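You operate a simulated robot arm through the tools that you are given. There is no shell and no other tool. Be economical: measure what you need, move in short steps, check, and stop when the job is done.

You run a simulated robot arm. Do the job below in one go: nothing can be reset, and whatever is moved stays where it is left.

Task
Put the black pouch on the worktop under the mug rack. Take the blue mug on the top of the long brown bench and put it away on the worktop under the mug rack. Put the black paint tin on the top of the long brown bench away on the upper shelf of the steel cabinet. Open the plates cupboard door, put the hook carton on the top shelf of the plates cupboard and shut the door again. Take the blue bulb from the top of the short brown bench and put it on the pale wooden tray. Do these in any order. Set down upright: black pouch, blue mug, black paint tin, hook carton, blue bulb.

Only the result counts: the job must be done as asked and must still hold three seconds after the hand-in. Knocking over, shifting, dropping, spilling or breaking anything else fails it.

Robot
A 7-joint arm with a two-finger parallel gripper on a trunk, on a base that drives. Base frame: it is fixed to the floor where the robot stands at the start and does not move with it; the origin is under the middle of the robot, x ahead of it, y to its left, z up. Lengths are in m, angles in rad, forces in N, time in s.
Its first joint turns from -2.007 to 2.007 rad. Places, roughly: black paint tin [0.5, 0.75, 1]; black pouch (8x5x18 cm) [0.5, -0.1, 0.9]; blue bulb (3x3x6 cm) [0.5, 1.9, 0.9]; blue mug (11x7x9 cm) [0.5, 0, 0.9]; hook carton [0.5, 1, 1]; pale wooden tray (15x13x3 cm) [-1, 2.5, 0.8]; plates cupboard door [-2.3, -0.6, 0.5]; top shelf of the plates cupboard [-2.6, -0.6, 0.5]; upper shelf of the steel cabinet [0.3, -2.6, 0.5]; worktop under the mug rack [-2.5, -1.9, 0.9]. Payload 3.91 kg.
The tool frame sits at the grasp point between the pads (the TCP): z along the fingers, y along the line on which they close. The tips reach 0.03 m beyond it. The gripper opens to 0.11 m. The fingers are 0.02 m wide and 0.01 m thick; the gripper's body (0.048 by 0.112 m) begins 0.055 m behind the TCP.
Orientation is that of the tool frame in the base frame, as a unit quaternion [x, y, z, w]. With the fingers straight down and closing along the base's y, the tool's x points along the base's -x, its y along +y and its z along -z.

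Tools
- The arm moves only by the tool arm_command. Its arguments are lists of equal length, an entry for each row: "angular": the turn, a rotation vector about the tool's x, y, z in rad, a list of three; "delta_pos": the shift along the tool's x, y, z in m, a list of three; "hand": the opening, from 0 (shut) to 1 (fully open). In form: {"angular": [[wx, wy, wz], ...], "delta_pos": [[tx, ty, tz], ...], "hand": [hand, ...]}. A call has 1 to 20 rows; each row is the pose to reach, as a shift and turn from the pose commanded when the call began, along the tool's axes at that moment. Each row takes 0.2 s and may step no farther than 0.05 m and 0.15 rad from the row before; otherwise, or with a gripper value out of range, the whole call is refused. Where a pose cannot be reached the arm comes as near as it can. A force on the tool above 40 N (or 10 N above the force at the start of the call, whichever is more), or a blocked arm, ends the call early, and 0.2 s more pass. Each finger travels about 0.108 m/s and halts on what it meets, pressing with about 24 N; the grip force reading is that of the motor and also rises with nothing between the fingers. The clock runs only during rows and for 0.2 s after the last one: add rows that repeat a pose to give the fingers time. The reply holds the time, the measured pose of the TCP, the force on the tool along the base axes, the opening and the grip force, in the units named above and with some noise, with the torque about the TCP (base axes, N m) and any sound that the robot's microphone picked up.
- Cameras (640 x 400 px; columns grow to the right, rows downward): "scene" is now at [0.0172, 0.1658, 1.559]; the picture's right is [0.16, -0.99, 0.00], its down [-0.74, -0.12, -0.67] and it looks along [0.66, 0.11, -0.75] (base axes); focal length 288 px, centre (320, 200). "wrist" rides on the gripper at [0.072, 0.017, -0.103] in the tool frame; the picture's right is [-0.23, 0.97, 0.00], its down [-0.76, -0.18, -0.62] and it looks along [-0.61, -0.14, 0.78] (tool axes); focal length 222 px, centre (320, 200). There is no depth. A picture from a camera that has moved, and an enlarged one, comes with that camera's place and axes in the base frame and with its lens.
- get_image(camera): a new picture of that camera. No time passes.
- move_column(by): slides the trunk up (or, below 0, down) by that many m; the arm and the scene camera ride with it, the base frame stays. It gives what a move gives, with no picture.
- steer(legs): drives the robot by 1 to 6 legs, each [ahead, turn to the left] in m and rad, along the robot's own axes; the way and the turn of a leg run together, so that a leg with both is an arc; at most 1.5 m and 3.142 rad a leg. The arm and the cameras ride along, it lands a little off, and it stops where it bumps. It gives what a move gives.
- head_to(pan, tilt): turns the head with the scene camera to pan (to the left, within 2.705 rad either way) and tilt (down, from -0.506 to 1.204), counted from straight ahead of the robot. It gives what a move gives.
- zoom(camera, box): a new picture of the part [left, top, right, bottom] of that camera's present view, enlarged. No time passes.
- close_job(): hands the job in; it is judged then, once.

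Go step by step. Nothing tells you exact positions but the pictures and the camera data: compare them with the known pose of the tool, close in by small moves and look again before you grip or let go. The budget is 186 turns and 156 pictures, counting those below and the enlarged ones. Unless the task says otherwise, let go and move clear before handing in.

The tools are called as name(argument=value, ...) on one line, values as JSON. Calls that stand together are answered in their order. arm_command: Moves the arm, as the interface text tells. Its arguments: {"type":"object","properties":{"angular":{"type":"array","items":{"type":"array","items":{"type":"number"}}},"delta_pos":{"type":"array","items":{"type":"array","items":{"type":"number"}}},"hand":{"type":"array","items":{"type":"number"}}},"required":["angular","delta_pos","hand"]} The other tools are called the same way: move_column (by) slides the trunk up or down; steer (legs) drives the base; head_to (pan, tilt) turns the head that bears the scene camera; get_image (camera) takes a picture; zoom (camera, box) takes an enlarged picture of a part of a camera's view; close_job () hands the job in.

At the start:

```text
time: 0.0
tool_pos: [0.4524, 0.1441, 1.0944]
tcp_rot: [0.0, 1.0, 0.0, 0.0]
ft_force: [0.1, 0.0, -0.5]
torque: [0.0, 0.0, -0.04]
width: 0.1102
grip_force: 0.1
trunk travel left (down, up): [-0.675, 0.315]
robot x, y, heading: [0.0017, 0.002, -0.001]
head pan, tilt: [0.159, 0.841]
```

scene: 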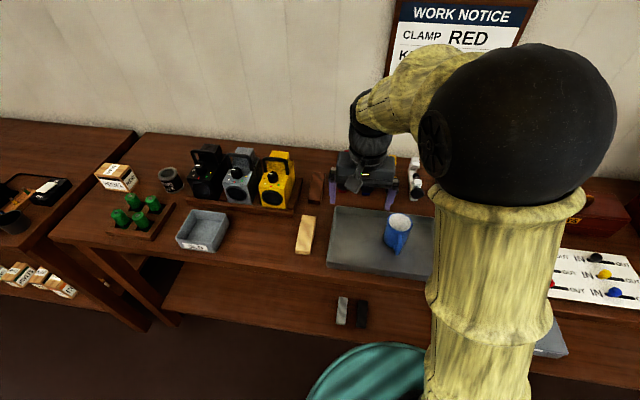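
wrist: 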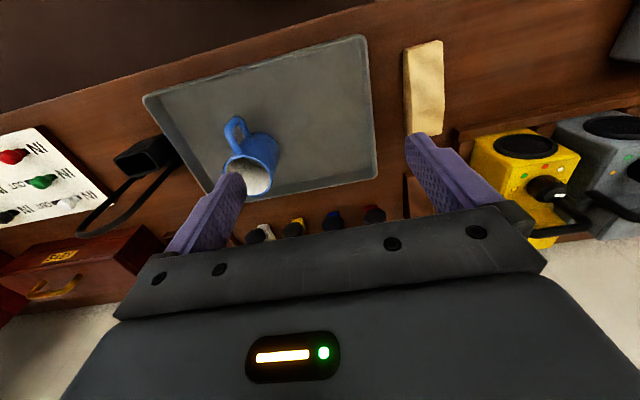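

I see the long bench with the blue mug on a grey mat, radios, a paint tin and carton to the left. I'll look around with the head before moving.

zoom(camera="scene", box=[60, 130, 340, 305])

zoom(camera="wrist", box=[80, 20, 400, 220])

head_to(pan=-0.6, tilt=0.7)

get_image(camera="scene")

```text
2.29 times, centred on (200, 218) of scene
camera zoom: at [0.0172, 0.1658, 1.559], right [0.16, -0.99, 0.0], down [-0.74, -0.12, -0.67], along [0.66, 0.11, -0.75], focal length 659 px, centre (594, 160)
```

zoom: 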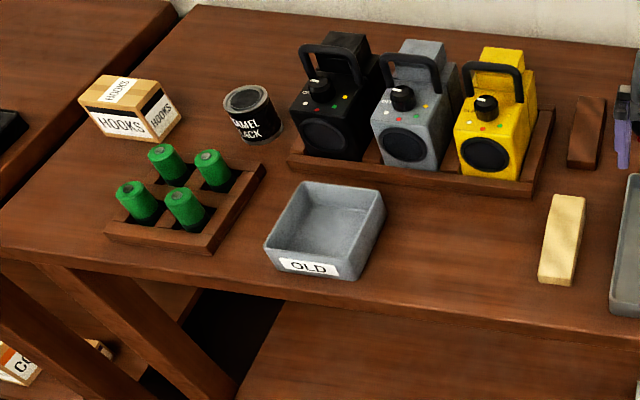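

```text
2.00 times, centred on (240, 120) of wrist
camera zoom: at [0.3793, 0.1625, 1.1968], right [0.23, 0.97, 0.0], down [0.76, -0.18, 0.62], along [0.61, -0.14, -0.78], focal length 444 px, centre (480, 360)
```

zoom: 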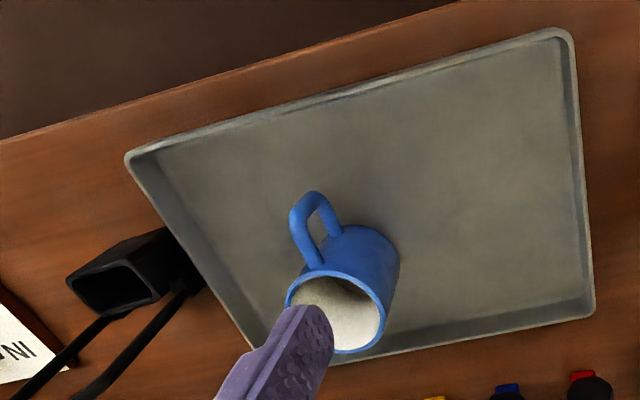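

```text
time: 1.1
tool_pos: [0.4531, 0.1448, 1.0937]
tcp_rot: [0.0, 1.0, 0.0, 0.0]
ft_force: [0.6, -0.2, -0.3]
torque: [-0.01, 0.0, 0.0]
width: 0.11
grip_force: 0.0
trunk travel left (down, up): [-0.675, 0.315]
robot x, y, heading: [-0.0013, 0.0032, -0.003]
head pan, tilt: [-0.6, 0.7]
```

```text
151 pictures are left
camera scene: at [0.0097, 0.1054, 1.5706], right [-0.56, -0.83, 0.0], down [-0.53, 0.36, -0.76], along [0.63, -0.43, -0.64], focal length 288 px, centre (320, 200)
```

scene: 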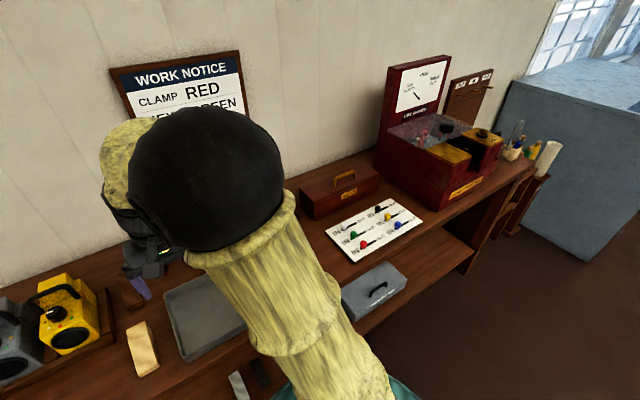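

The bench runs along x≈0.5; the pouch is hidden behind the arm. Next I look around the rest of the room.

head_to(pan=-1.5, tilt=0.35)

get_image(camera="scene")

head_to(pan=-2.6, tilt=0.35)

get_image(camera="scene")

head_to(pan=2.2, tilt=0.35)

get_image(camera="scene")

head_to(pan=1.0, tilt=0.55)

get_image(camera="scene")

```text
time: 2.3
tool_pos: [0.4534, 0.1454, 1.0946]
tcp_rot: [0.001, 1.0, -0.001, 0.0]
ft_force: [0.7, -0.7, 0.1]
torque: [-0.01, 0.03, 0.0]
width: 0.1099
grip_force: 0.1
trunk travel left (down, up): [-0.675, 0.315]
robot x, y, heading: [-0.0008, -0.0008, 0.006]
head pan, tilt: [-1.499, 0.351]
```

```text
150 pictures are left
camera scene: at [-0.0537, 0.0604, 1.602], right [-1.0, -0.07, 0.0], down [-0.03, 0.34, -0.94], along [0.07, -0.94, -0.34], focal length 288 px, centre (320, 200)
```

scene: 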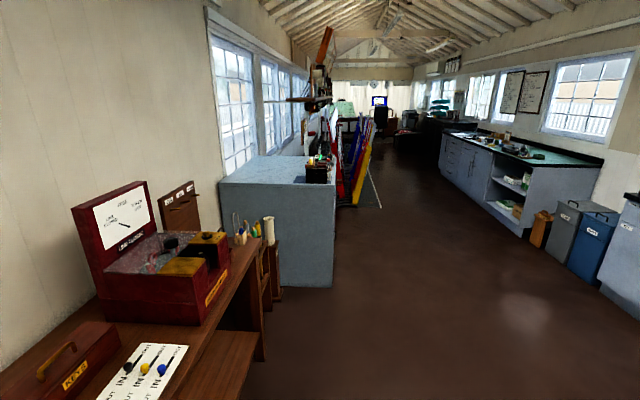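

```text
time: 3.6
tool_pos: [0.4521, 0.1449, 1.0939]
tcp_rot: [0.0, 1.0, 0.0, 0.0]
ft_force: [0.5, -0.6, 1.1]
torque: [-0.02, 0.04, -0.02]
width: 0.11
grip_force: 0.0
trunk travel left (down, up): [-0.675, 0.315]
robot x, y, heading: [-0.0044, -0.004, -0.001]
head pan, tilt: [-2.601, 0.351]
```

```text
149 pictures are left
camera scene: at [-0.1402, 0.1053, 1.602], right [-0.52, 0.86, 0.0], down [0.29, 0.18, -0.94], along [-0.8, -0.48, -0.34], focal length 288 px, centre (320, 200)
```

scene: 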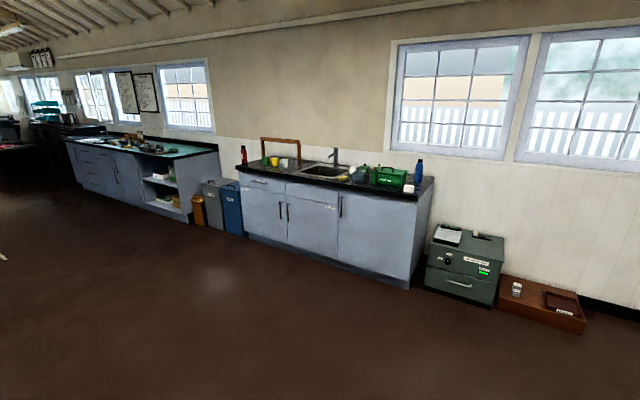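

```text
time: 7.4
tool_pos: [0.4524, 0.1461, 1.0932]
tcp_rot: [0.0, 1.0, 0.0, 0.0]
ft_force: [-0.6, 0.1, -0.4]
torque: [0.01, 0.02, 0.0]
width: 0.1103
grip_force: 0.0
trunk travel left (down, up): [-0.675, 0.315]
robot x, y, heading: [0.0017, 0.004, 0.002]
head pan, tilt: [2.201, 0.351]
```

```text
148 pictures are left
camera scene: at [-0.1153, 0.2286, 1.602], right [0.81, 0.59, 0.0], down [0.2, -0.28, -0.94], along [-0.55, 0.76, -0.34], focal length 288 px, centre (320, 200)
```

scene: 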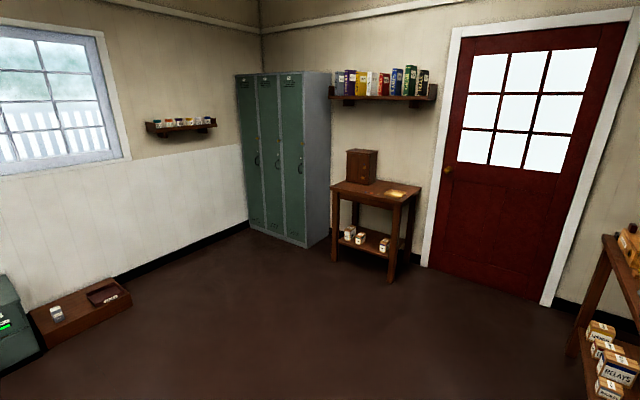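

```text
time: 8.8
tool_pos: [0.4518, 0.1458, 1.0934]
tcp_rot: [-0.001, 1.0, 0.0, 0.0]
ft_force: [0.0, 0.0, -0.9]
torque: [0.02, 0.01, 0.0]
width: 0.1101
grip_force: 0.0
trunk travel left (down, up): [-0.675, 0.315]
robot x, y, heading: [0.0043, -0.0005, 0.001]
head pan, tilt: [1.0, 0.55]
```

```text
147 pictures are left
camera scene: at [-0.012, 0.2289, 1.5837], right [0.84, -0.54, 0.0], down [-0.28, -0.44, -0.85], along [0.46, 0.72, -0.52], focal length 288 px, centre (320, 200)
```

scene: 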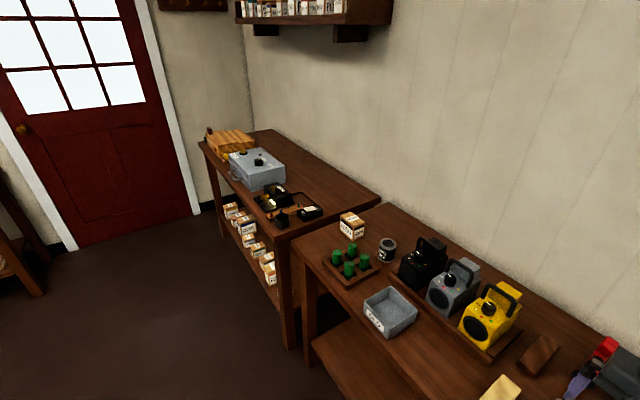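

The sink counter (mug rack worktop and plates cupboard) is behind me, the steel cabinet ahead-right. I'll shift the hand to see mug and pouch better.

arm_command(angular=[[0, 0, 0], [0, 0, 0], [0, 0, 0], [0, 0, 0]], delta_pos=[[0.02, -0.045, 0], [0.04, -0.09, 0], [0.06, -0.135, 0], [0.08, -0.17, 0]], hand=[1, 1, 1, 1])

get_image(camera="wrist")

head_to(pan=0.0, tilt=0.9)

get_image(camera="scene")

```text
time: 9.8
tool_pos: [0.3722, -0.0278, 1.0899]
tcp_rot: [0.0, 1.0, 0.0, 0.0]
ft_force: [0.1, -0.6, 0.5]
torque: [0.01, -0.02, 0.02]
width: 0.1101
grip_force: 0.0
trunk travel left (down, up): [-0.675, 0.315]
robot x, y, heading: [0.0006, -0.0013, -0.009]
head pan, tilt: [1.0, 0.55]
```

```text
146 pictures are left
camera wrist: at [0.2988, -0.0108, 1.1932], right [0.23, 0.97, 0.0], down [0.76, -0.18, 0.62], along [0.61, -0.14, -0.78], focal length 222 px, centre (320, 200)
```

wrist: 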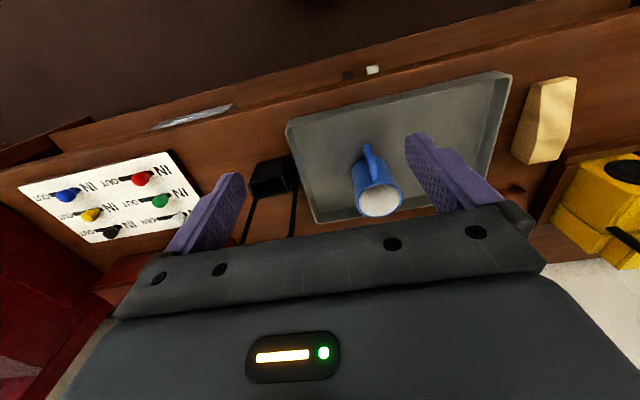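

```text
time: 11.1
tool_pos: [0.373, -0.0273, 1.09]
tcp_rot: [0.0, 1.0, 0.0, 0.0]
ft_force: [-0.1, 0.6, 0.0]
torque: [-0.05, 0.01, 0.02]
width: 0.1102
grip_force: 0.1
trunk travel left (down, up): [-0.675, 0.315]
robot x, y, heading: [-0.0012, -0.0003, 0.002]
head pan, tilt: [0.0, 0.901]
```

```text
145 pictures are left
camera scene: at [0.015, 0.1534, 1.5545], right [0.0, -1.0, 0.0], down [-0.78, 0.0, -0.62], along [0.62, 0.0, -0.78], focal length 288 px, centre (320, 200)
```

scene: 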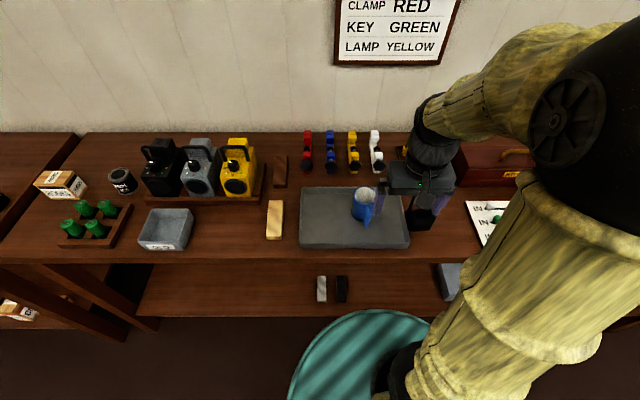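

zoom(camera="wrist", box=[200, 100, 440, 250])

zoom(camera="scene", box=[300, 150, 500, 275])

```text
2.67 times, centred on (320, 175) of wrist
camera zoom: at [0.2998, -0.0098, 1.1931], right [0.23, 0.97, 0.0], down [0.76, -0.18, 0.62], along [0.61, -0.14, -0.78], focal length 592 px, centre (320, 267)
```

zoom: 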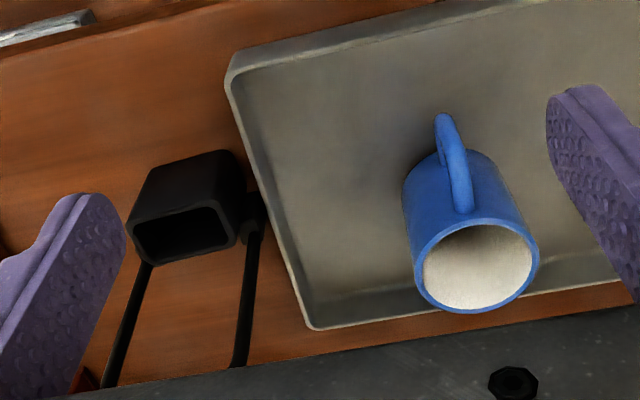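

```text
3.20 times, centred on (400, 212) of scene
camera zoom: at [0.015, 0.1534, 1.5545], right [0.0, -1.0, 0.0], down [-0.78, 0.0, -0.62], along [0.62, 0.0, -0.78], focal length 922 px, centre (64, 160)
```

zoom: 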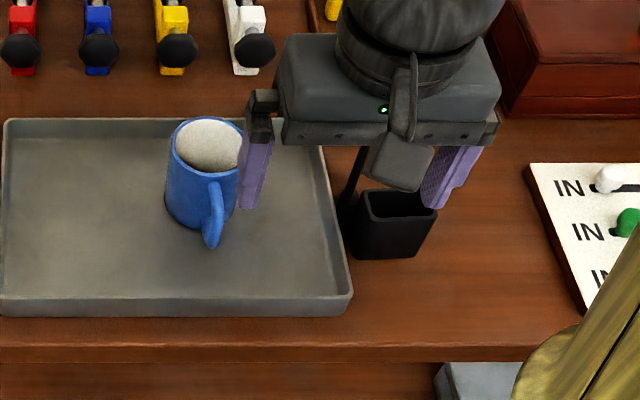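

The pouch is an open black box with a tall bail at about (0.50,-0.14); the mug centre is at about (0.554,0.028), handle toward me. I go above the mug and check.

arm_command(angular=[[0, 0, 0], [0, 0, 0], [0, 0, 0], [0, 0, 0], [0, 0, 0], [0, 0, 0]], delta_pos=[[0, 0.045, 0], [-0.045, 0.056, 0], [-0.09, 0.056, 0], [-0.135, 0.056, 0.01], [-0.175, 0.056, 0.03], [-0.175, 0.056, 0.07]], hand=[1, 1, 1, 1, 1, 1])

get_image(camera="wrist")

get_image(camera="scene")

```text
time: 12.5
tool_pos: [0.5504, 0.035, 1.0207]
tcp_rot: [0.001, 1.0, 0.0, 0.0]
ft_force: [0.8, 0.3, -0.3]
torque: [-0.04, -0.01, -0.03]
width: 0.1098
grip_force: 0.1
trunk travel left (down, up): [-0.675, 0.315]
robot x, y, heading: [0.0024, 0.001, -0.0]
head pan, tilt: [0.0, 0.901]
```

```text
142 pictures are left
camera wrist: at [0.477, 0.0525, 1.1246], right [0.23, 0.97, 0.0], down [0.76, -0.18, 0.62], along [0.61, -0.14, -0.78], focal length 222 px, centre (320, 200)
```

wrist: 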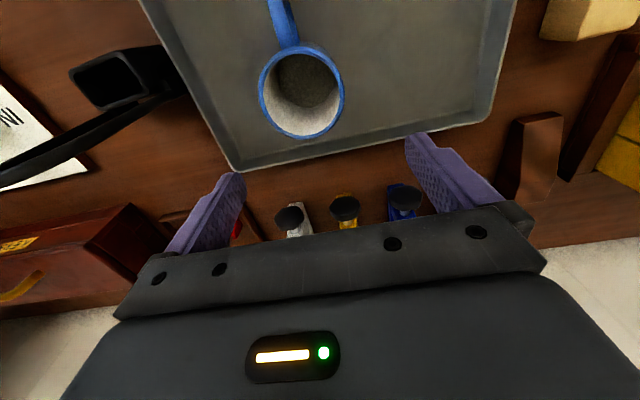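

```text
141 pictures are left
camera scene: at [0.0155, 0.1534, 1.5545], right [0.0, -1.0, 0.0], down [-0.78, 0.0, -0.62], along [0.62, 0.0, -0.78], focal length 288 px, centre (320, 200)
```

scene: 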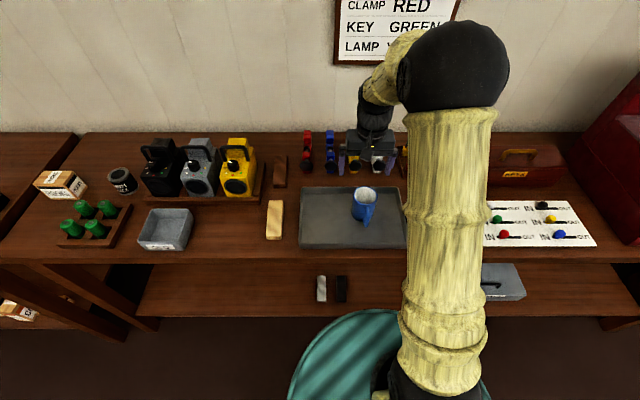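

Triangulating, the mug rim is at about (0.522, 0.028, 0.93). I move over it partway down and check.

arm_command(angular=[[0, 0, 0], [0, 0, 0], [0, 0, 0]], delta_pos=[[0.028, -0.007, 0], [0.028, -0.007, 0.04], [0.028, -0.007, 0.055]], hand=[1, 1, 1])

get_image(camera="wrist")

zoom(camera="scene", box=[300, 110, 460, 260])

```text
time: 13.3
tool_pos: [0.5216, 0.0267, 0.9674]
tcp_rot: [0.0, 1.0, 0.001, 0.0]
ft_force: [-0.4, -0.2, -1.0]
torque: [-0.04, 0.0, 0.02]
width: 0.1101
grip_force: 0.1
trunk travel left (down, up): [-0.675, 0.315]
robot x, y, heading: [0.001, 0.002, -0.001]
head pan, tilt: [0.0, 0.901]
```

```text
140 pictures are left
camera wrist: at [0.4477, 0.0433, 1.0708], right [0.23, 0.97, 0.0], down [0.76, -0.18, 0.62], along [0.61, -0.14, -0.78], focal length 222 px, centre (320, 200)
```

wrist: 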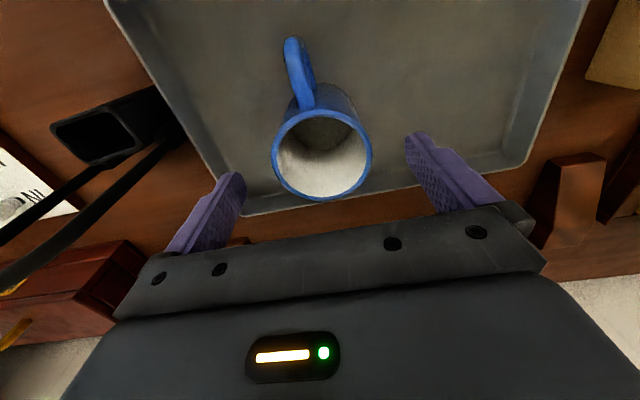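

```text
2.67 times, centred on (380, 185) of scene
camera zoom: at [0.0152, 0.1533, 1.5545], right [0.0, -1.0, 0.0], down [-0.78, 0.0, -0.62], along [0.62, 0.0, -0.78], focal length 769 px, centre (160, 240)
```

zoom: 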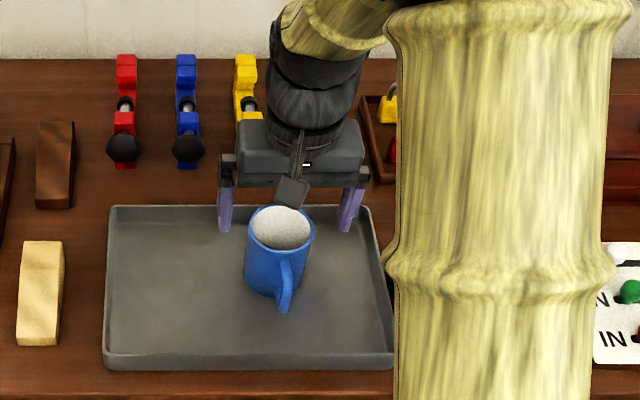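

Centred well. I descend to z≈0.885 and close.

arm_command(angular=[[0, 0, 0], [0, 0, 0], [0, 0, 0], [0, 0, 0], [0, 0, 0]], delta_pos=[[-0.001, 0, 0.045], [-0.001, 0, 0.08], [-0.001, 0, 0.08], [-0.001, 0, 0.08], [-0.001, 0, 0.08]], hand=[1, 1, 0, 0, 0])

get_image(camera="wrist")

```text
time: 14.5
tool_pos: [0.5221, 0.0268, 0.8876]
tcp_rot: [0.0, 1.0, 0.0, 0.001]
ft_force: [-0.1, -0.4, -0.4]
torque: [0.01, 0.0, -0.03]
width: 0.0651
grip_force: 23.9
trunk travel left (down, up): [-0.675, 0.315]
robot x, y, heading: [-0.0008, 0.0031, -0.002]
head pan, tilt: [0.0, 0.901]
```

```text
138 pictures are left
camera wrist: at [0.4485, 0.0431, 0.9909], right [0.23, 0.97, 0.0], down [0.76, -0.18, 0.62], along [0.61, -0.14, -0.78], focal length 222 px, centre (320, 200)
```

wrist: 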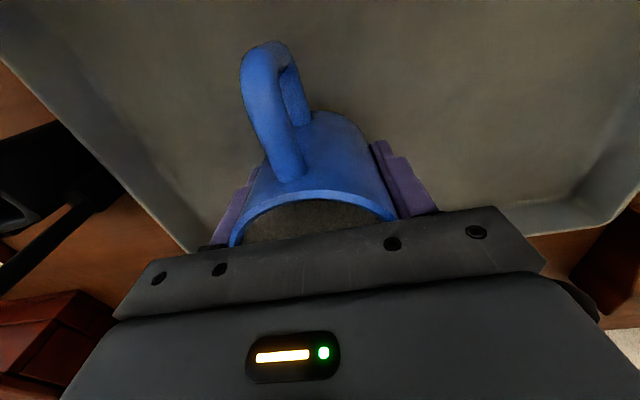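

Gripped at 0.065 m. I lift and bring it back toward the robot, then drive to the sink counter.

arm_command(angular=[[0, 0, 0], [0, 0, 0], [0, 0, 0], [0, 0, 0], [0, 0, 0], [0, 0, 0]], delta_pos=[[0, 0, -0.04], [0, 0, -0.08], [0, 0, -0.12], [0, 0, -0.16], [0.04, 0, -0.19], [0.08, 0, -0.21]], hand=[0, 0, 0, 0, 0, 0])

zoom(camera="scene", box=[280, 100, 540, 280])

```text
time: 15.9
tool_pos: [0.4346, 0.0211, 1.1014]
tcp_rot: [0.0, 1.0, 0.001, -0.001]
ft_force: [0.4, -0.8, -0.3]
torque: [0.01, -0.05, 0.01]
width: 0.0
grip_force: 23.0
trunk travel left (down, up): [-0.675, 0.315]
robot x, y, heading: [-0.0021, 0.0017, 0.003]
head pan, tilt: [0.0, 0.901]
```

```text
2.22 times, centred on (410, 190) of scene
camera zoom: at [0.0134, 0.1532, 1.5545], right [0.0, -1.0, 0.0], down [-0.78, 0.0, -0.62], along [0.62, 0.0, -0.78], focal length 641 px, centre (120, 222)
```

zoom: 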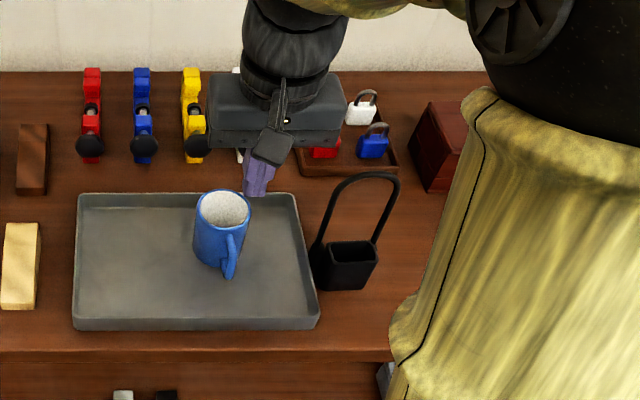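

The mug slipped out and stayed standing on its tray. I need a better position fix; opening the hand and taking another wrist view.

arm_command(angular=[[0, 0, 0], [0, 0, 0], [0, 0, 0], [0, 0, 0]], delta_pos=[[0, 0, 0], [0, 0, 0], [0, 0, 0], [0, 0, 0]], hand=[1, 1, 1, 1])

zoom(camera="wrist", box=[160, 50, 480, 250])

head_to(pan=-0.35, tilt=0.8)

zoom(camera="scene", box=[160, 140, 320, 240])

```text
time: 16.9
tool_pos: [0.4378, 0.0205, 1.1016]
tcp_rot: [0.0, 1.0, 0.0, -0.001]
ft_force: [0.6, -0.6, -0.8]
torque: [0.0, 0.01, 0.0]
width: 0.11
grip_force: 0.1
trunk travel left (down, up): [-0.675, 0.315]
robot x, y, heading: [-0.002, 0.0033, -0.004]
head pan, tilt: [0.0, 0.901]
```

```text
2.00 times, centred on (320, 150) of wrist
camera zoom: at [0.3638, 0.038, 1.2038], right [0.23, 0.97, 0.0], down [0.76, -0.18, 0.62], along [0.61, -0.14, -0.78], focal length 444 px, centre (320, 300)
```

zoom: 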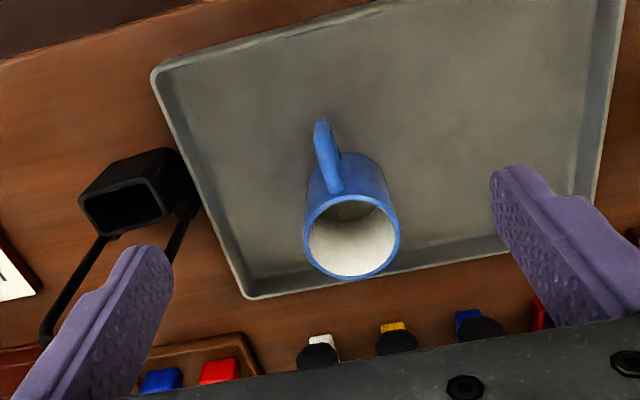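

```text
time: 17.7
tool_pos: [0.4365, 0.0207, 1.1018]
tcp_rot: [0.0, 1.0, 0.0, 0.0]
ft_force: [-0.2, 0.1, -0.3]
torque: [0.0, -0.01, -0.02]
width: 0.1099
grip_force: 0.1
trunk travel left (down, up): [-0.675, 0.315]
robot x, y, heading: [0.0005, -0.0001, -0.003]
head pan, tilt: [-0.351, 0.799]
```

```text
4.00 times, centred on (240, 190) of scene
camera zoom: at [0.0153, 0.1256, 1.5623], right [-0.34, -0.94, 0.0], down [-0.67, 0.25, -0.7], along [0.65, -0.24, -0.72], focal length 1153 px, centre (640, 240)
```

zoom: 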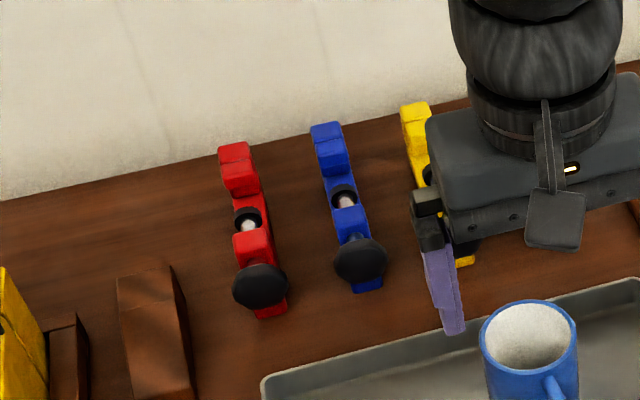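

Cross-checking the views puts the rim at about (0.518, 0.0245, 0.94), about 5 mm nearer than where I gripped. I move above and verify.

arm_command(angular=[[0, 0, 0], [0, 0, 0], [0, 0, 0], [0, 0, 0]], delta_pos=[[-0.045, 0.004, 0], [-0.081, 0.004, 0.03], [-0.081, 0.004, 0.075], [-0.081, 0.004, 0.11]], hand=[1, 1, 1, 1])

get_image(camera="wrist")

head_to(pan=0.1, tilt=0.9)

zoom(camera="scene", box=[320, 110, 480, 260])

```text
time: 18.7
tool_pos: [0.5218, 0.0251, 0.9876]
tcp_rot: [-0.001, 1.0, 0.0, 0.0]
ft_force: [0.2, -0.3, -1.2]
torque: [0.03, 0.03, 0.01]
width: 0.1099
grip_force: 0.1
trunk travel left (down, up): [-0.675, 0.315]
robot x, y, heading: [0.0041, 0.0013, 0.003]
head pan, tilt: [-0.351, 0.799]
```

```text
134 pictures are left
camera wrist: at [0.4486, 0.0419, 1.0909], right [0.23, 0.97, 0.0], down [0.76, -0.18, 0.62], along [0.61, -0.14, -0.78], focal length 222 px, centre (320, 200)
```

wrist: 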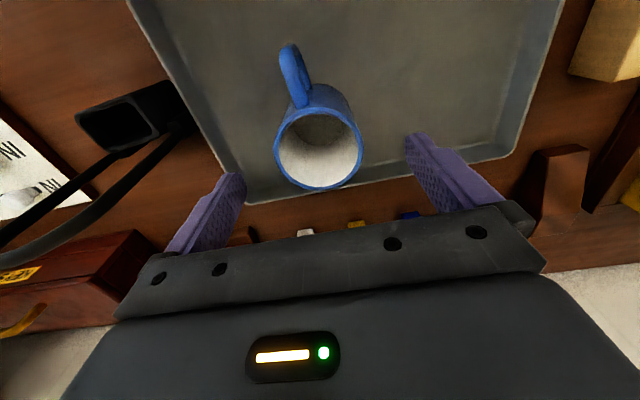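

```text
time: 19.6
tool_pos: [0.521, 0.024, 0.9885]
tcp_rot: [0.0, 1.0, 0.0, 0.0]
ft_force: [-0.4, 0.2, -0.3]
torque: [-0.01, -0.02, -0.02]
width: 0.11
grip_force: 0.1
trunk travel left (down, up): [-0.675, 0.315]
robot x, y, heading: [0.0031, -0.0005, 0.002]
head pan, tilt: [0.099, 0.901]
```

```text
2.67 times, centred on (400, 185) of scene
camera zoom: at [0.0147, 0.1607, 1.5545], right [0.1, -1.0, 0.0], down [-0.78, -0.08, -0.62], along [0.62, 0.06, -0.78], focal length 769 px, centre (107, 240)
```

zoom: 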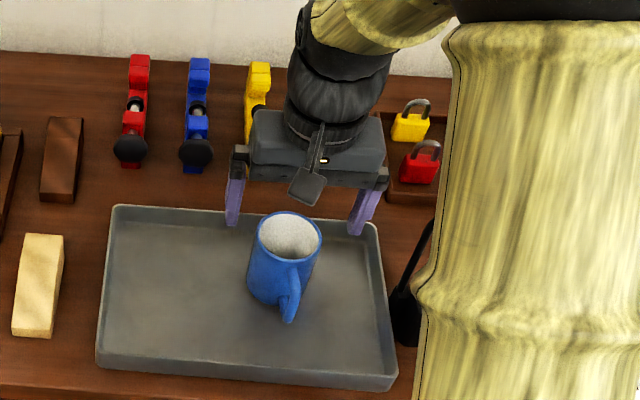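

Now it's within 4 mm of centre. I correct slightly, descend to 0.893, close longer, and lift just 3 cm to test.

arm_command(angular=[[0, 0, 0], [0, 0, 0], [0, 0, 0], [0, 0, 0], [0, 0, 0], [0, 0, 0], [0, 0, 0]], delta_pos=[[0.0025, -0.001, 0.04], [0.0025, -0.001, 0.08], [0.0025, -0.001, 0.095], [0.0025, -0.001, 0.095], [0.0025, -0.001, 0.095], [0.0025, -0.001, 0.095], [0.0025, -0.001, 0.095]], hand=[1, 1, 1, 0, 0, 0, 0])

arm_command(angular=[[0, 0, 0], [0, 0, 0], [0, 0, 0]], delta_pos=[[0, 0, -0.01], [0, 0, -0.02], [0, 0, -0.03]], hand=[0, 0, 0])

get_image(camera="wrist")

zoom(camera="scene", box=[320, 110, 480, 260])

```text
time: 21.2
tool_pos: [0.5182, 0.0233, 0.8925]
tcp_rot: [-0.001, 1.0, 0.0, 0.0]
ft_force: [-0.6, -0.5, -0.8]
torque: [0.01, -0.05, -0.04]
width: 0.0655
grip_force: 23.8
trunk travel left (down, up): [-0.675, 0.315]
robot x, y, heading: [0.0003, 0.0007, -0.002]
head pan, tilt: [0.099, 0.901]
```

```text
time: 22.0
tool_pos: [0.5191, 0.026, 0.9228]
tcp_rot: [0.001, 1.0, 0.0, -0.001]
ft_force: [0.0, -0.2, -2.4]
torque: [0.05, -0.02, -0.03]
width: 0.0652
grip_force: 23.8
trunk travel left (down, up): [-0.675, 0.315]
robot x, y, heading: [-0.0021, -0.0019, -0.001]
head pan, tilt: [0.099, 0.901]
```

```text
132 pictures are left
camera wrist: at [0.4454, 0.0437, 1.0264], right [0.23, 0.97, 0.0], down [0.76, -0.18, 0.62], along [0.61, -0.14, -0.78], focal length 222 px, centre (320, 200)
```

wrist: 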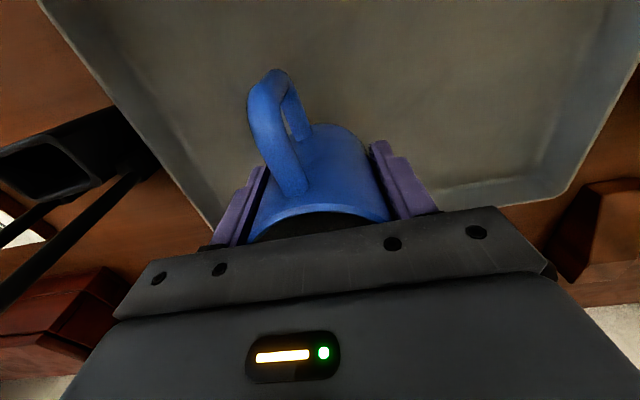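

```text
2.67 times, centred on (400, 185) of scene
camera zoom: at [0.0148, 0.1608, 1.5544], right [0.1, -1.0, 0.0], down [-0.78, -0.08, -0.62], along [0.62, 0.06, -0.78], focal length 769 px, centre (107, 240)
```

zoom: 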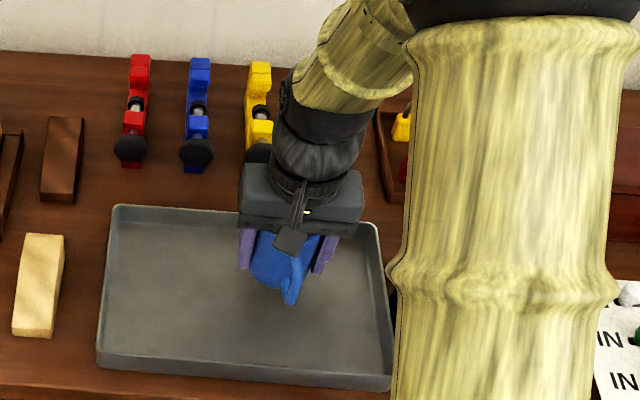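

The mug is held (about 2 N load). I lift further and check it isn't slipping.

arm_command(angular=[[0, 0, 0], [0, 0, 0], [0, 0, 0], [0, 0, 0], [0, 0, 0]], delta_pos=[[0, 0, -0.03], [0, 0, -0.06], [0, 0, -0.09], [0.02, 0, -0.12], [0.05, 0, -0.15]], hand=[0, 0, 0, 0, 0])

get_image(camera="wrist")

get_image(camera="scene")

```text
time: 23.2
tool_pos: [0.4684, 0.026, 1.0754]
tcp_rot: [0.0, 1.0, 0.0, 0.001]
ft_force: [0.9, -0.1, -2.5]
torque: [-0.02, -0.01, -0.01]
width: 0.0657
grip_force: 23.8
trunk travel left (down, up): [-0.675, 0.315]
robot x, y, heading: [0.0026, -0.0015, -0.004]
head pan, tilt: [0.099, 0.901]
```

```text
130 pictures are left
camera wrist: at [0.3943, 0.044, 1.1782], right [0.23, 0.97, 0.0], down [0.76, -0.18, 0.62], along [0.61, -0.14, -0.78], focal length 222 px, centre (320, 200)
```

wrist: 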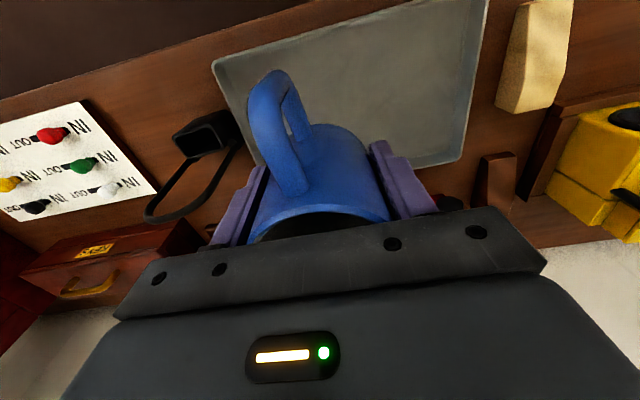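

```text
129 pictures are left
camera scene: at [0.0133, 0.1608, 1.5544], right [0.1, -0.99, 0.0], down [-0.78, -0.08, -0.62], along [0.62, 0.06, -0.78], focal length 288 px, centre (320, 200)
```

scene: 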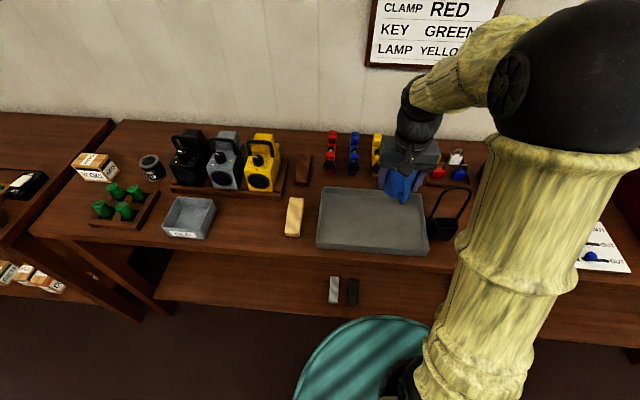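

The mug is held well. I back off and drive to stand in front of the mug-rack worktop at about (-1.35,-1.9), facing it.

steer(legs=[[-0.5, 0], [0, -1.991], [1.04, 0], [1.04, 0], [0, -1.15]])

head_to(pan=0.0, tilt=0.5)

get_image(camera="scene")

get_image(camera="wrist")

```text
time: 43.8
tool_pos: [-1.9766, -1.8408, 1.0738]
tcp_rot: [1.0, -0.027, 0.0, -0.001]
ft_force: [-0.5, -0.7, -2.2]
torque: [0.0, -0.02, 0.0]
width: 0.0648
grip_force: 24.3
trunk travel left (down, up): [-0.675, 0.315]
robot x, y, heading: [-1.5066, -1.8418, 3.087]
head pan, tilt: [0.099, 0.901]
```

```text
time: 44.6
tool_pos: [-1.9764, -1.8419, 1.0739]
tcp_rot: [1.0, -0.026, 0.0, 0.0]
ft_force: [0.5, -0.4, -3.0]
torque: [0.0, 0.0, 0.03]
width: 0.0647
grip_force: 23.7
trunk travel left (down, up): [-0.675, 0.315]
robot x, y, heading: [-1.5044, -1.8389, 3.088]
head pan, tilt: [0.0, 0.499]
```

```text
128 pictures are left
camera scene: at [-1.5464, -1.9896, 1.5882], right [0.05, 1.0, 0.0], down [0.48, -0.03, -0.88], along [-0.88, 0.05, -0.48], focal length 288 px, centre (320, 200)
```

scene: 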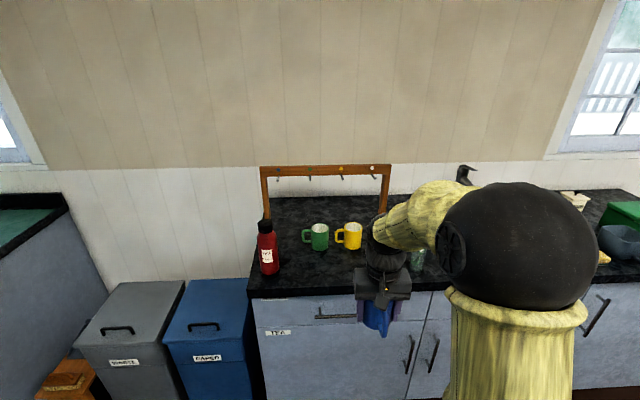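

```text
127 pictures are left
camera wrist: at [-1.9053, -1.8607, 1.1774], right [-0.28, -0.96, 0.0], down [-0.75, 0.22, 0.62], along [-0.6, 0.17, -0.78], focal length 222 px, centre (320, 200)
```

wrist: 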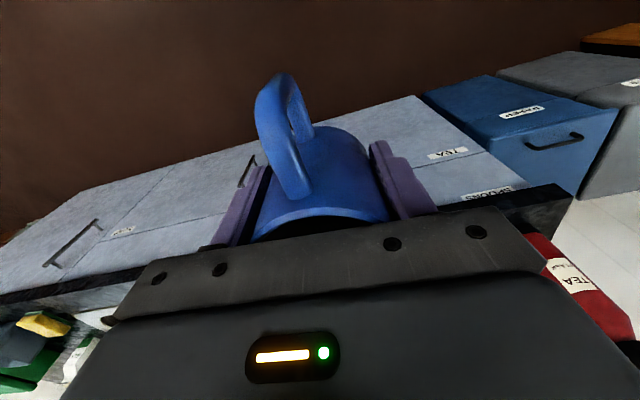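

The rack (y -2.18…-1.62, x≈-2.68) has green and yellow mugs before it and a red thermos at left. I swing the hand to the right to see what is behind it.

arm_command(angular=[[0, 0, 0], [0, 0, 0], [0, 0, 0], [0, 0, 0], [0, 0, 0], [0, 0, 0], [0, 0, 0]], delta_pos=[[0, -0.04, -0.02], [0, -0.08, -0.04], [0, -0.12, -0.06], [0, -0.16, -0.08], [0, -0.2, -0.1], [0, -0.24, -0.1], [0, -0.28, -0.1]], hand=[0, 0, 0, 0, 0, 0, 0])

head_to(pan=-0.1, tilt=0.6)

get_image(camera="scene")

zoom(camera="scene", box=[200, 100, 440, 250])

```text
time: 46.2
tool_pos: [-1.9585, -1.5621, 1.1764]
tcp_rot: [1.0, -0.025, 0.0, 0.001]
ft_force: [0.0, -0.1, -1.8]
torque: [-0.04, 0.01, -0.02]
width: 0.0648
grip_force: 23.9
trunk travel left (down, up): [-0.675, 0.315]
robot x, y, heading: [-1.5066, -1.8388, 3.085]
head pan, tilt: [0.0, 0.499]
```

```text
time: 46.9
tool_pos: [-1.9605, -1.5635, 1.1767]
tcp_rot: [1.0, -0.026, 0.0, 0.0]
ft_force: [0.1, -0.4, -2.3]
torque: [-0.01, 0.04, 0.01]
width: 0.0648
grip_force: 24.1
trunk travel left (down, up): [-0.675, 0.315]
robot x, y, heading: [-1.5068, -1.8392, 3.09]
head pan, tilt: [-0.099, 0.6]
```

```text
126 pictures are left
camera scene: at [-1.5429, -1.9806, 1.5793], right [0.15, 0.99, 0.0], down [0.56, -0.09, -0.83], along [-0.82, 0.13, -0.56], focal length 288 px, centre (320, 200)
```

scene: 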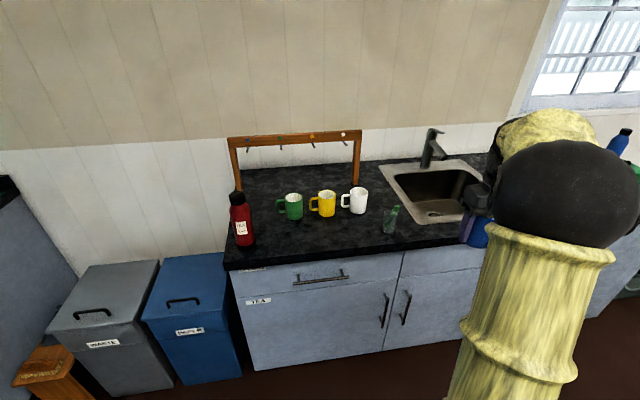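

```text
2.67 times, centred on (320, 175) of scene
camera zoom: at [-1.5429, -1.9806, 1.5793], right [0.15, 0.99, 0.0], down [0.56, -0.09, -0.83], along [-0.82, 0.13, -0.56], focal length 769 px, centre (320, 267)
```

zoom: 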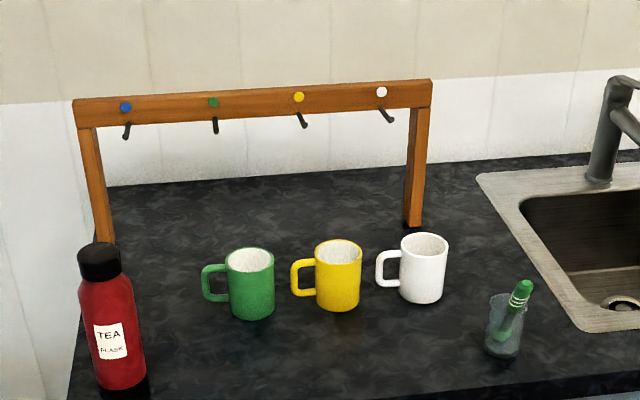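

Three mugs stand in a row at x≈-2.44 (y -1.94,-1.81,-1.69); the front strip at x≈-2.33 is free. I drive 0.2 m closer and set the mug in front of the row around y≈-1.95.

steer(legs=[[0.22, 0.05]])

get_image(camera="scene")

```text
time: 48.6
tool_pos: [-2.1948, -1.5827, 1.1768]
tcp_rot: [1.0, 0.001, 0.001, 0.0]
ft_force: [-0.5, 0.3, -2.5]
torque: [0.01, -0.04, 0.04]
width: 0.0648
grip_force: 24.2
trunk travel left (down, up): [-0.675, 0.315]
robot x, y, heading: [-1.7277, -1.8342, -3.141]
head pan, tilt: [-0.099, 0.6]
```

```text
124 pictures are left
camera scene: at [-1.7554, -1.9768, 1.5792], right [0.1, 1.0, 0.0], down [0.56, -0.06, -0.82], along [-0.82, 0.08, -0.57], focal length 288 px, centre (320, 200)
```

scene: 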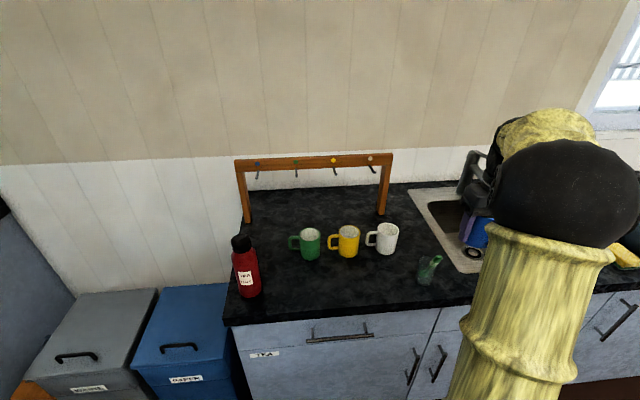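

Robot is now squared up at x=-1.73. I bring the mug across at height to y≈-1.93 and look.

arm_command(angular=[[0, 0, 0], [0, 0, 0], [0, 0, 0], [0, 0, 0], [0, 0, 0], [0, 0, 0], [0, 0, 0], [0, 0, 0]], delta_pos=[[0, 0.045, 0], [0, 0.09, 0], [0, 0.135, 0], [0, 0.18, 0], [0, 0.225, 0], [0, 0.27, 0], [-0.02, 0.31, 0.03], [-0.05, 0.345, 0.06]], hand=[0, 0, 0, 0, 0, 0, 0, 0])

get_image(camera="wrist")

get_image(camera="scene")

```text
refused: row 7 steps farther than a row can; nothing moved
```

```text
123 pictures are left
camera wrist: at [-2.1234, -1.5992, 1.2796], right [-0.22, -0.97, 0.0], down [-0.76, 0.18, 0.62], along [-0.61, 0.14, -0.78], focal length 222 px, centre (320, 200)
```

wrist: 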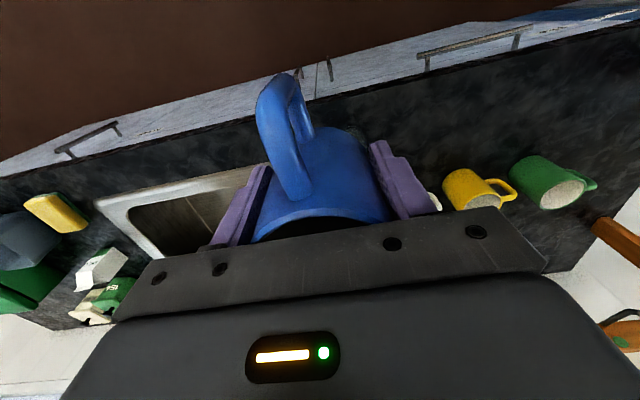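

```text
122 pictures are left
camera scene: at [-1.7554, -1.9768, 1.5792], right [0.1, 1.0, 0.0], down [0.56, -0.06, -0.82], along [-0.82, 0.08, -0.57], focal length 288 px, centre (320, 200)
```

scene: 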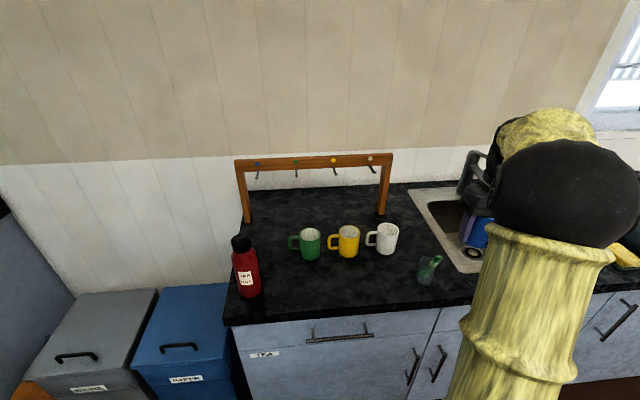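

Stereo gives mug rims at z≈0.995, so the counter is ≈0.905, the row at x≈-2.42 and counter edge ≈-2.16. I'll carry the mug to (-2.325,-1.93).

arm_command(angular=[[0, 0, 0], [0, 0, 0], [0, 0, 0], [0, 0, 0], [0, 0, 0], [0, 0, 0], [0, 0, 0], [0, 0, 0], [0, 0, 0], [0, 0, 0], [0, 0, 0], [0, 0, 0]], delta_pos=[[0, 0.045, 0], [0, 0.09, 0], [0, 0.135, 0], [0, 0.18, 0], [0, 0.225, 0], [0, 0.27, 0], [-0.02, 0.31, 0], [-0.05, 0.345, 0], [-0.09, 0.347, 0.0], [-0.13, 0.347, 0], [-0.13, 0.347, 0.045], [-0.13, 0.347, 0.09]], hand=[0, 0, 0, 0, 0, 0, 0, 0, 0, 0, 0, 0])

get_image(camera="wrist")

zoom(camera="scene", box=[200, 130, 480, 330])

```text
time: 51.2
tool_pos: [-2.3262, -1.9333, 1.0879]
tcp_rot: [1.0, 0.002, 0.001, 0.0]
ft_force: [-0.6, 0.1, -1.8]
torque: [-0.03, -0.01, 0.0]
width: 0.0648
grip_force: 24.5
trunk travel left (down, up): [-0.675, 0.315]
robot x, y, heading: [-1.7271, -1.8299, -3.144]
head pan, tilt: [-0.099, 0.6]
```

```text
121 pictures are left
camera wrist: at [-2.2543, -1.9474, 1.1901], right [-0.22, -0.97, 0.0], down [-0.76, 0.18, 0.62], along [-0.61, 0.14, -0.78], focal length 222 px, centre (320, 200)
```

wrist: 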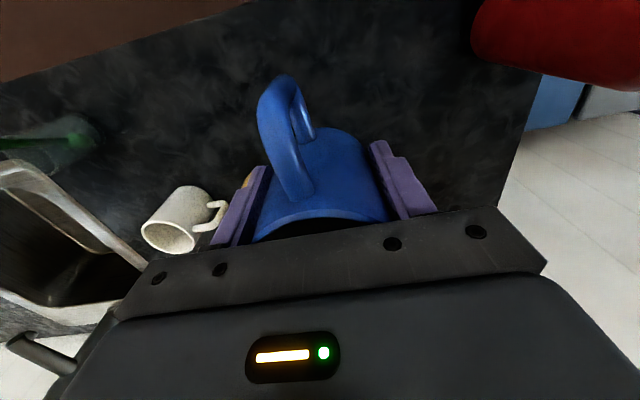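

```text
2.00 times, centred on (340, 230) of scene
camera zoom: at [-1.7556, -1.9772, 1.5792], right [0.1, 1.0, 0.0], down [0.56, -0.06, -0.82], along [-0.82, 0.08, -0.57], focal length 577 px, centre (280, 140)
```

zoom: 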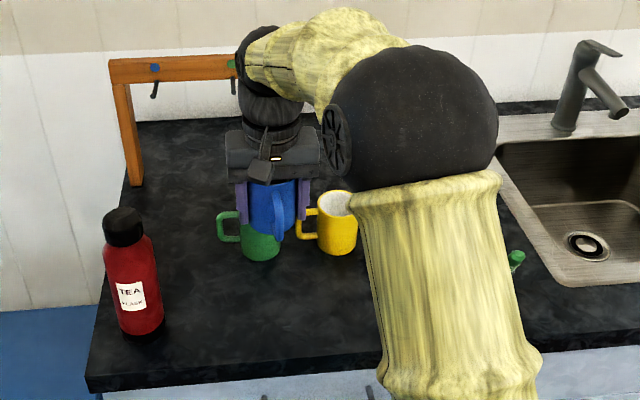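

Clear of neighbours. I lower to just above the counter, then feel for contact in small steps.

arm_command(angular=[[0, 0, 0], [0, 0, 0], [0, 0, 0]], delta_pos=[[0, 0, 0.045], [0, 0, 0.09], [0, 0, 0.12]], hand=[0, 0, 0])

zoom(camera="scene", box=[200, 180, 400, 330])

get_image(camera="wrist")

```text
time: 52.0
tool_pos: [-2.3268, -1.9297, 0.9651]
tcp_rot: [1.0, 0.002, 0.0, 0.0]
ft_force: [0.7, 0.3, -2.5]
torque: [-0.04, 0.01, 0.03]
width: 0.0644
grip_force: 24.1
trunk travel left (down, up): [-0.675, 0.315]
robot x, y, heading: [-1.7253, -1.8338, -3.137]
head pan, tilt: [-0.099, 0.6]
```

```text
2.67 times, centred on (300, 255) of scene
camera zoom: at [-1.755, -1.977, 1.5792], right [0.1, 1.0, 0.0], down [0.56, -0.06, -0.82], along [-0.82, 0.08, -0.57], focal length 769 px, centre (373, 53)
```

zoom: 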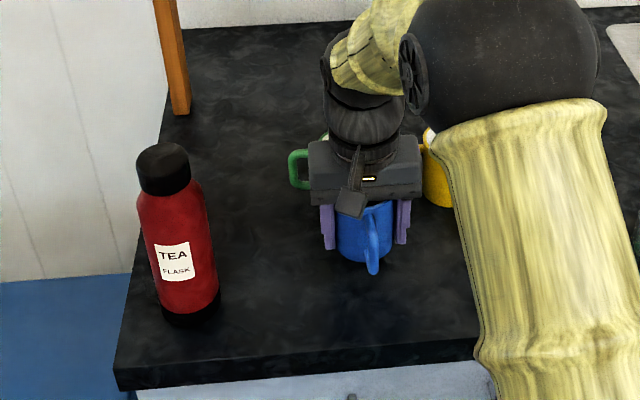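

```text
118 pictures are left
camera wrist: at [-2.2546, -1.9462, 1.0684], right [-0.22, -0.97, 0.0], down [-0.76, 0.18, 0.62], along [-0.61, 0.14, -0.78], focal length 222 px, centre (320, 200)
```

wrist: 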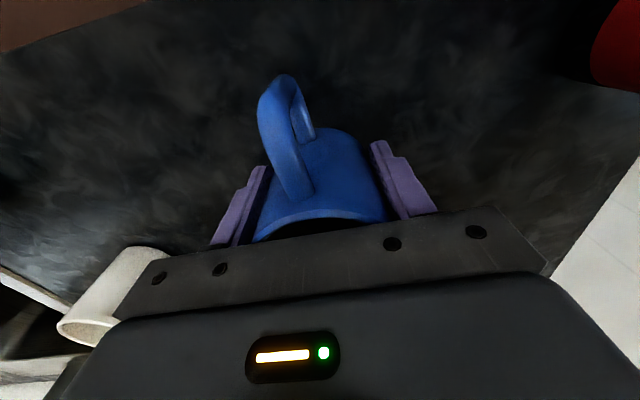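

arm_command(angular=[[0, 0, 0], [0, 0, 0], [0, 0, 0]], delta_pos=[[0, 0, 0.004], [0, 0, 0.008], [0, 0, 0.012]], hand=[0, 0, 0])

arm_command(angular=[[0, 0, 0], [0, 0, 0]], delta_pos=[[0, 0, 0.003], [0, 0, 0.006]], hand=[0, 0])

```text
time: 52.8
tool_pos: [-2.324, -1.9307, 0.9538]
tcp_rot: [1.0, 0.0, 0.0, 0.0]
ft_force: [-0.6, 0.2, -2.1]
torque: [-0.02, 0.02, -0.03]
width: 0.0646
grip_force: 24.2
trunk travel left (down, up): [-0.675, 0.315]
robot x, y, heading: [-1.7264, -1.8352, -3.139]
head pan, tilt: [-0.099, 0.6]
```

```text
time: 53.4
tool_pos: [-2.3234, -1.9312, 0.9471]
tcp_rot: [1.0, 0.002, 0.001, 0.0]
ft_force: [-0.1, 1.0, -2.3]
torque: [0.02, -0.03, -0.01]
width: 0.0647
grip_force: 24.3
trunk travel left (down, up): [-0.675, 0.315]
robot x, y, heading: [-1.7232, -1.8353, -3.136]
head pan, tilt: [-0.099, 0.6]
```

Still no contact (load 2.3 N). I go on in 3 mm steps.

arm_command(angular=[[0, 0, 0]], delta_pos=[[0, 0, 0.003]], hand=[0])

arm_command(angular=[[0, 0, 0]], delta_pos=[[0, 0, 0.003]], hand=[0])

arm_command(angular=[[0, 0, 0]], delta_pos=[[0, 0, 0.003]], hand=[0])

```text
time: 53.8
tool_pos: [-2.3241, -1.93, 0.9451]
tcp_rot: [1.0, 0.002, 0.001, 0.0]
ft_force: [-0.3, -1.4, -2.7]
torque: [-0.03, -0.04, -0.01]
width: 0.0646
grip_force: 23.7
trunk travel left (down, up): [-0.675, 0.315]
robot x, y, heading: [-1.7236, -1.8315, -3.137]
head pan, tilt: [-0.099, 0.6]
```

```text
time: 54.2
tool_pos: [-2.3244, -1.9318, 0.9422]
tcp_rot: [1.0, 0.002, 0.0, 0.0]
ft_force: [0.7, 0.0, -2.2]
torque: [0.02, 0.01, -0.01]
width: 0.0643
grip_force: 24.2
trunk travel left (down, up): [-0.675, 0.315]
robot x, y, heading: [-1.7264, -1.8336, -3.139]
head pan, tilt: [-0.099, 0.6]
```

```text
time: 54.6
tool_pos: [-2.3215, -1.932, 0.9388]
tcp_rot: [1.0, 0.002, 0.0, 0.0]
ft_force: [-0.1, 0.1, -2.2]
torque: [0.01, 0.01, -0.03]
width: 0.0647
grip_force: 24.3
trunk travel left (down, up): [-0.675, 0.315]
robot x, y, heading: [-1.7232, -1.8311, -3.143]
head pan, tilt: [-0.099, 0.6]
```

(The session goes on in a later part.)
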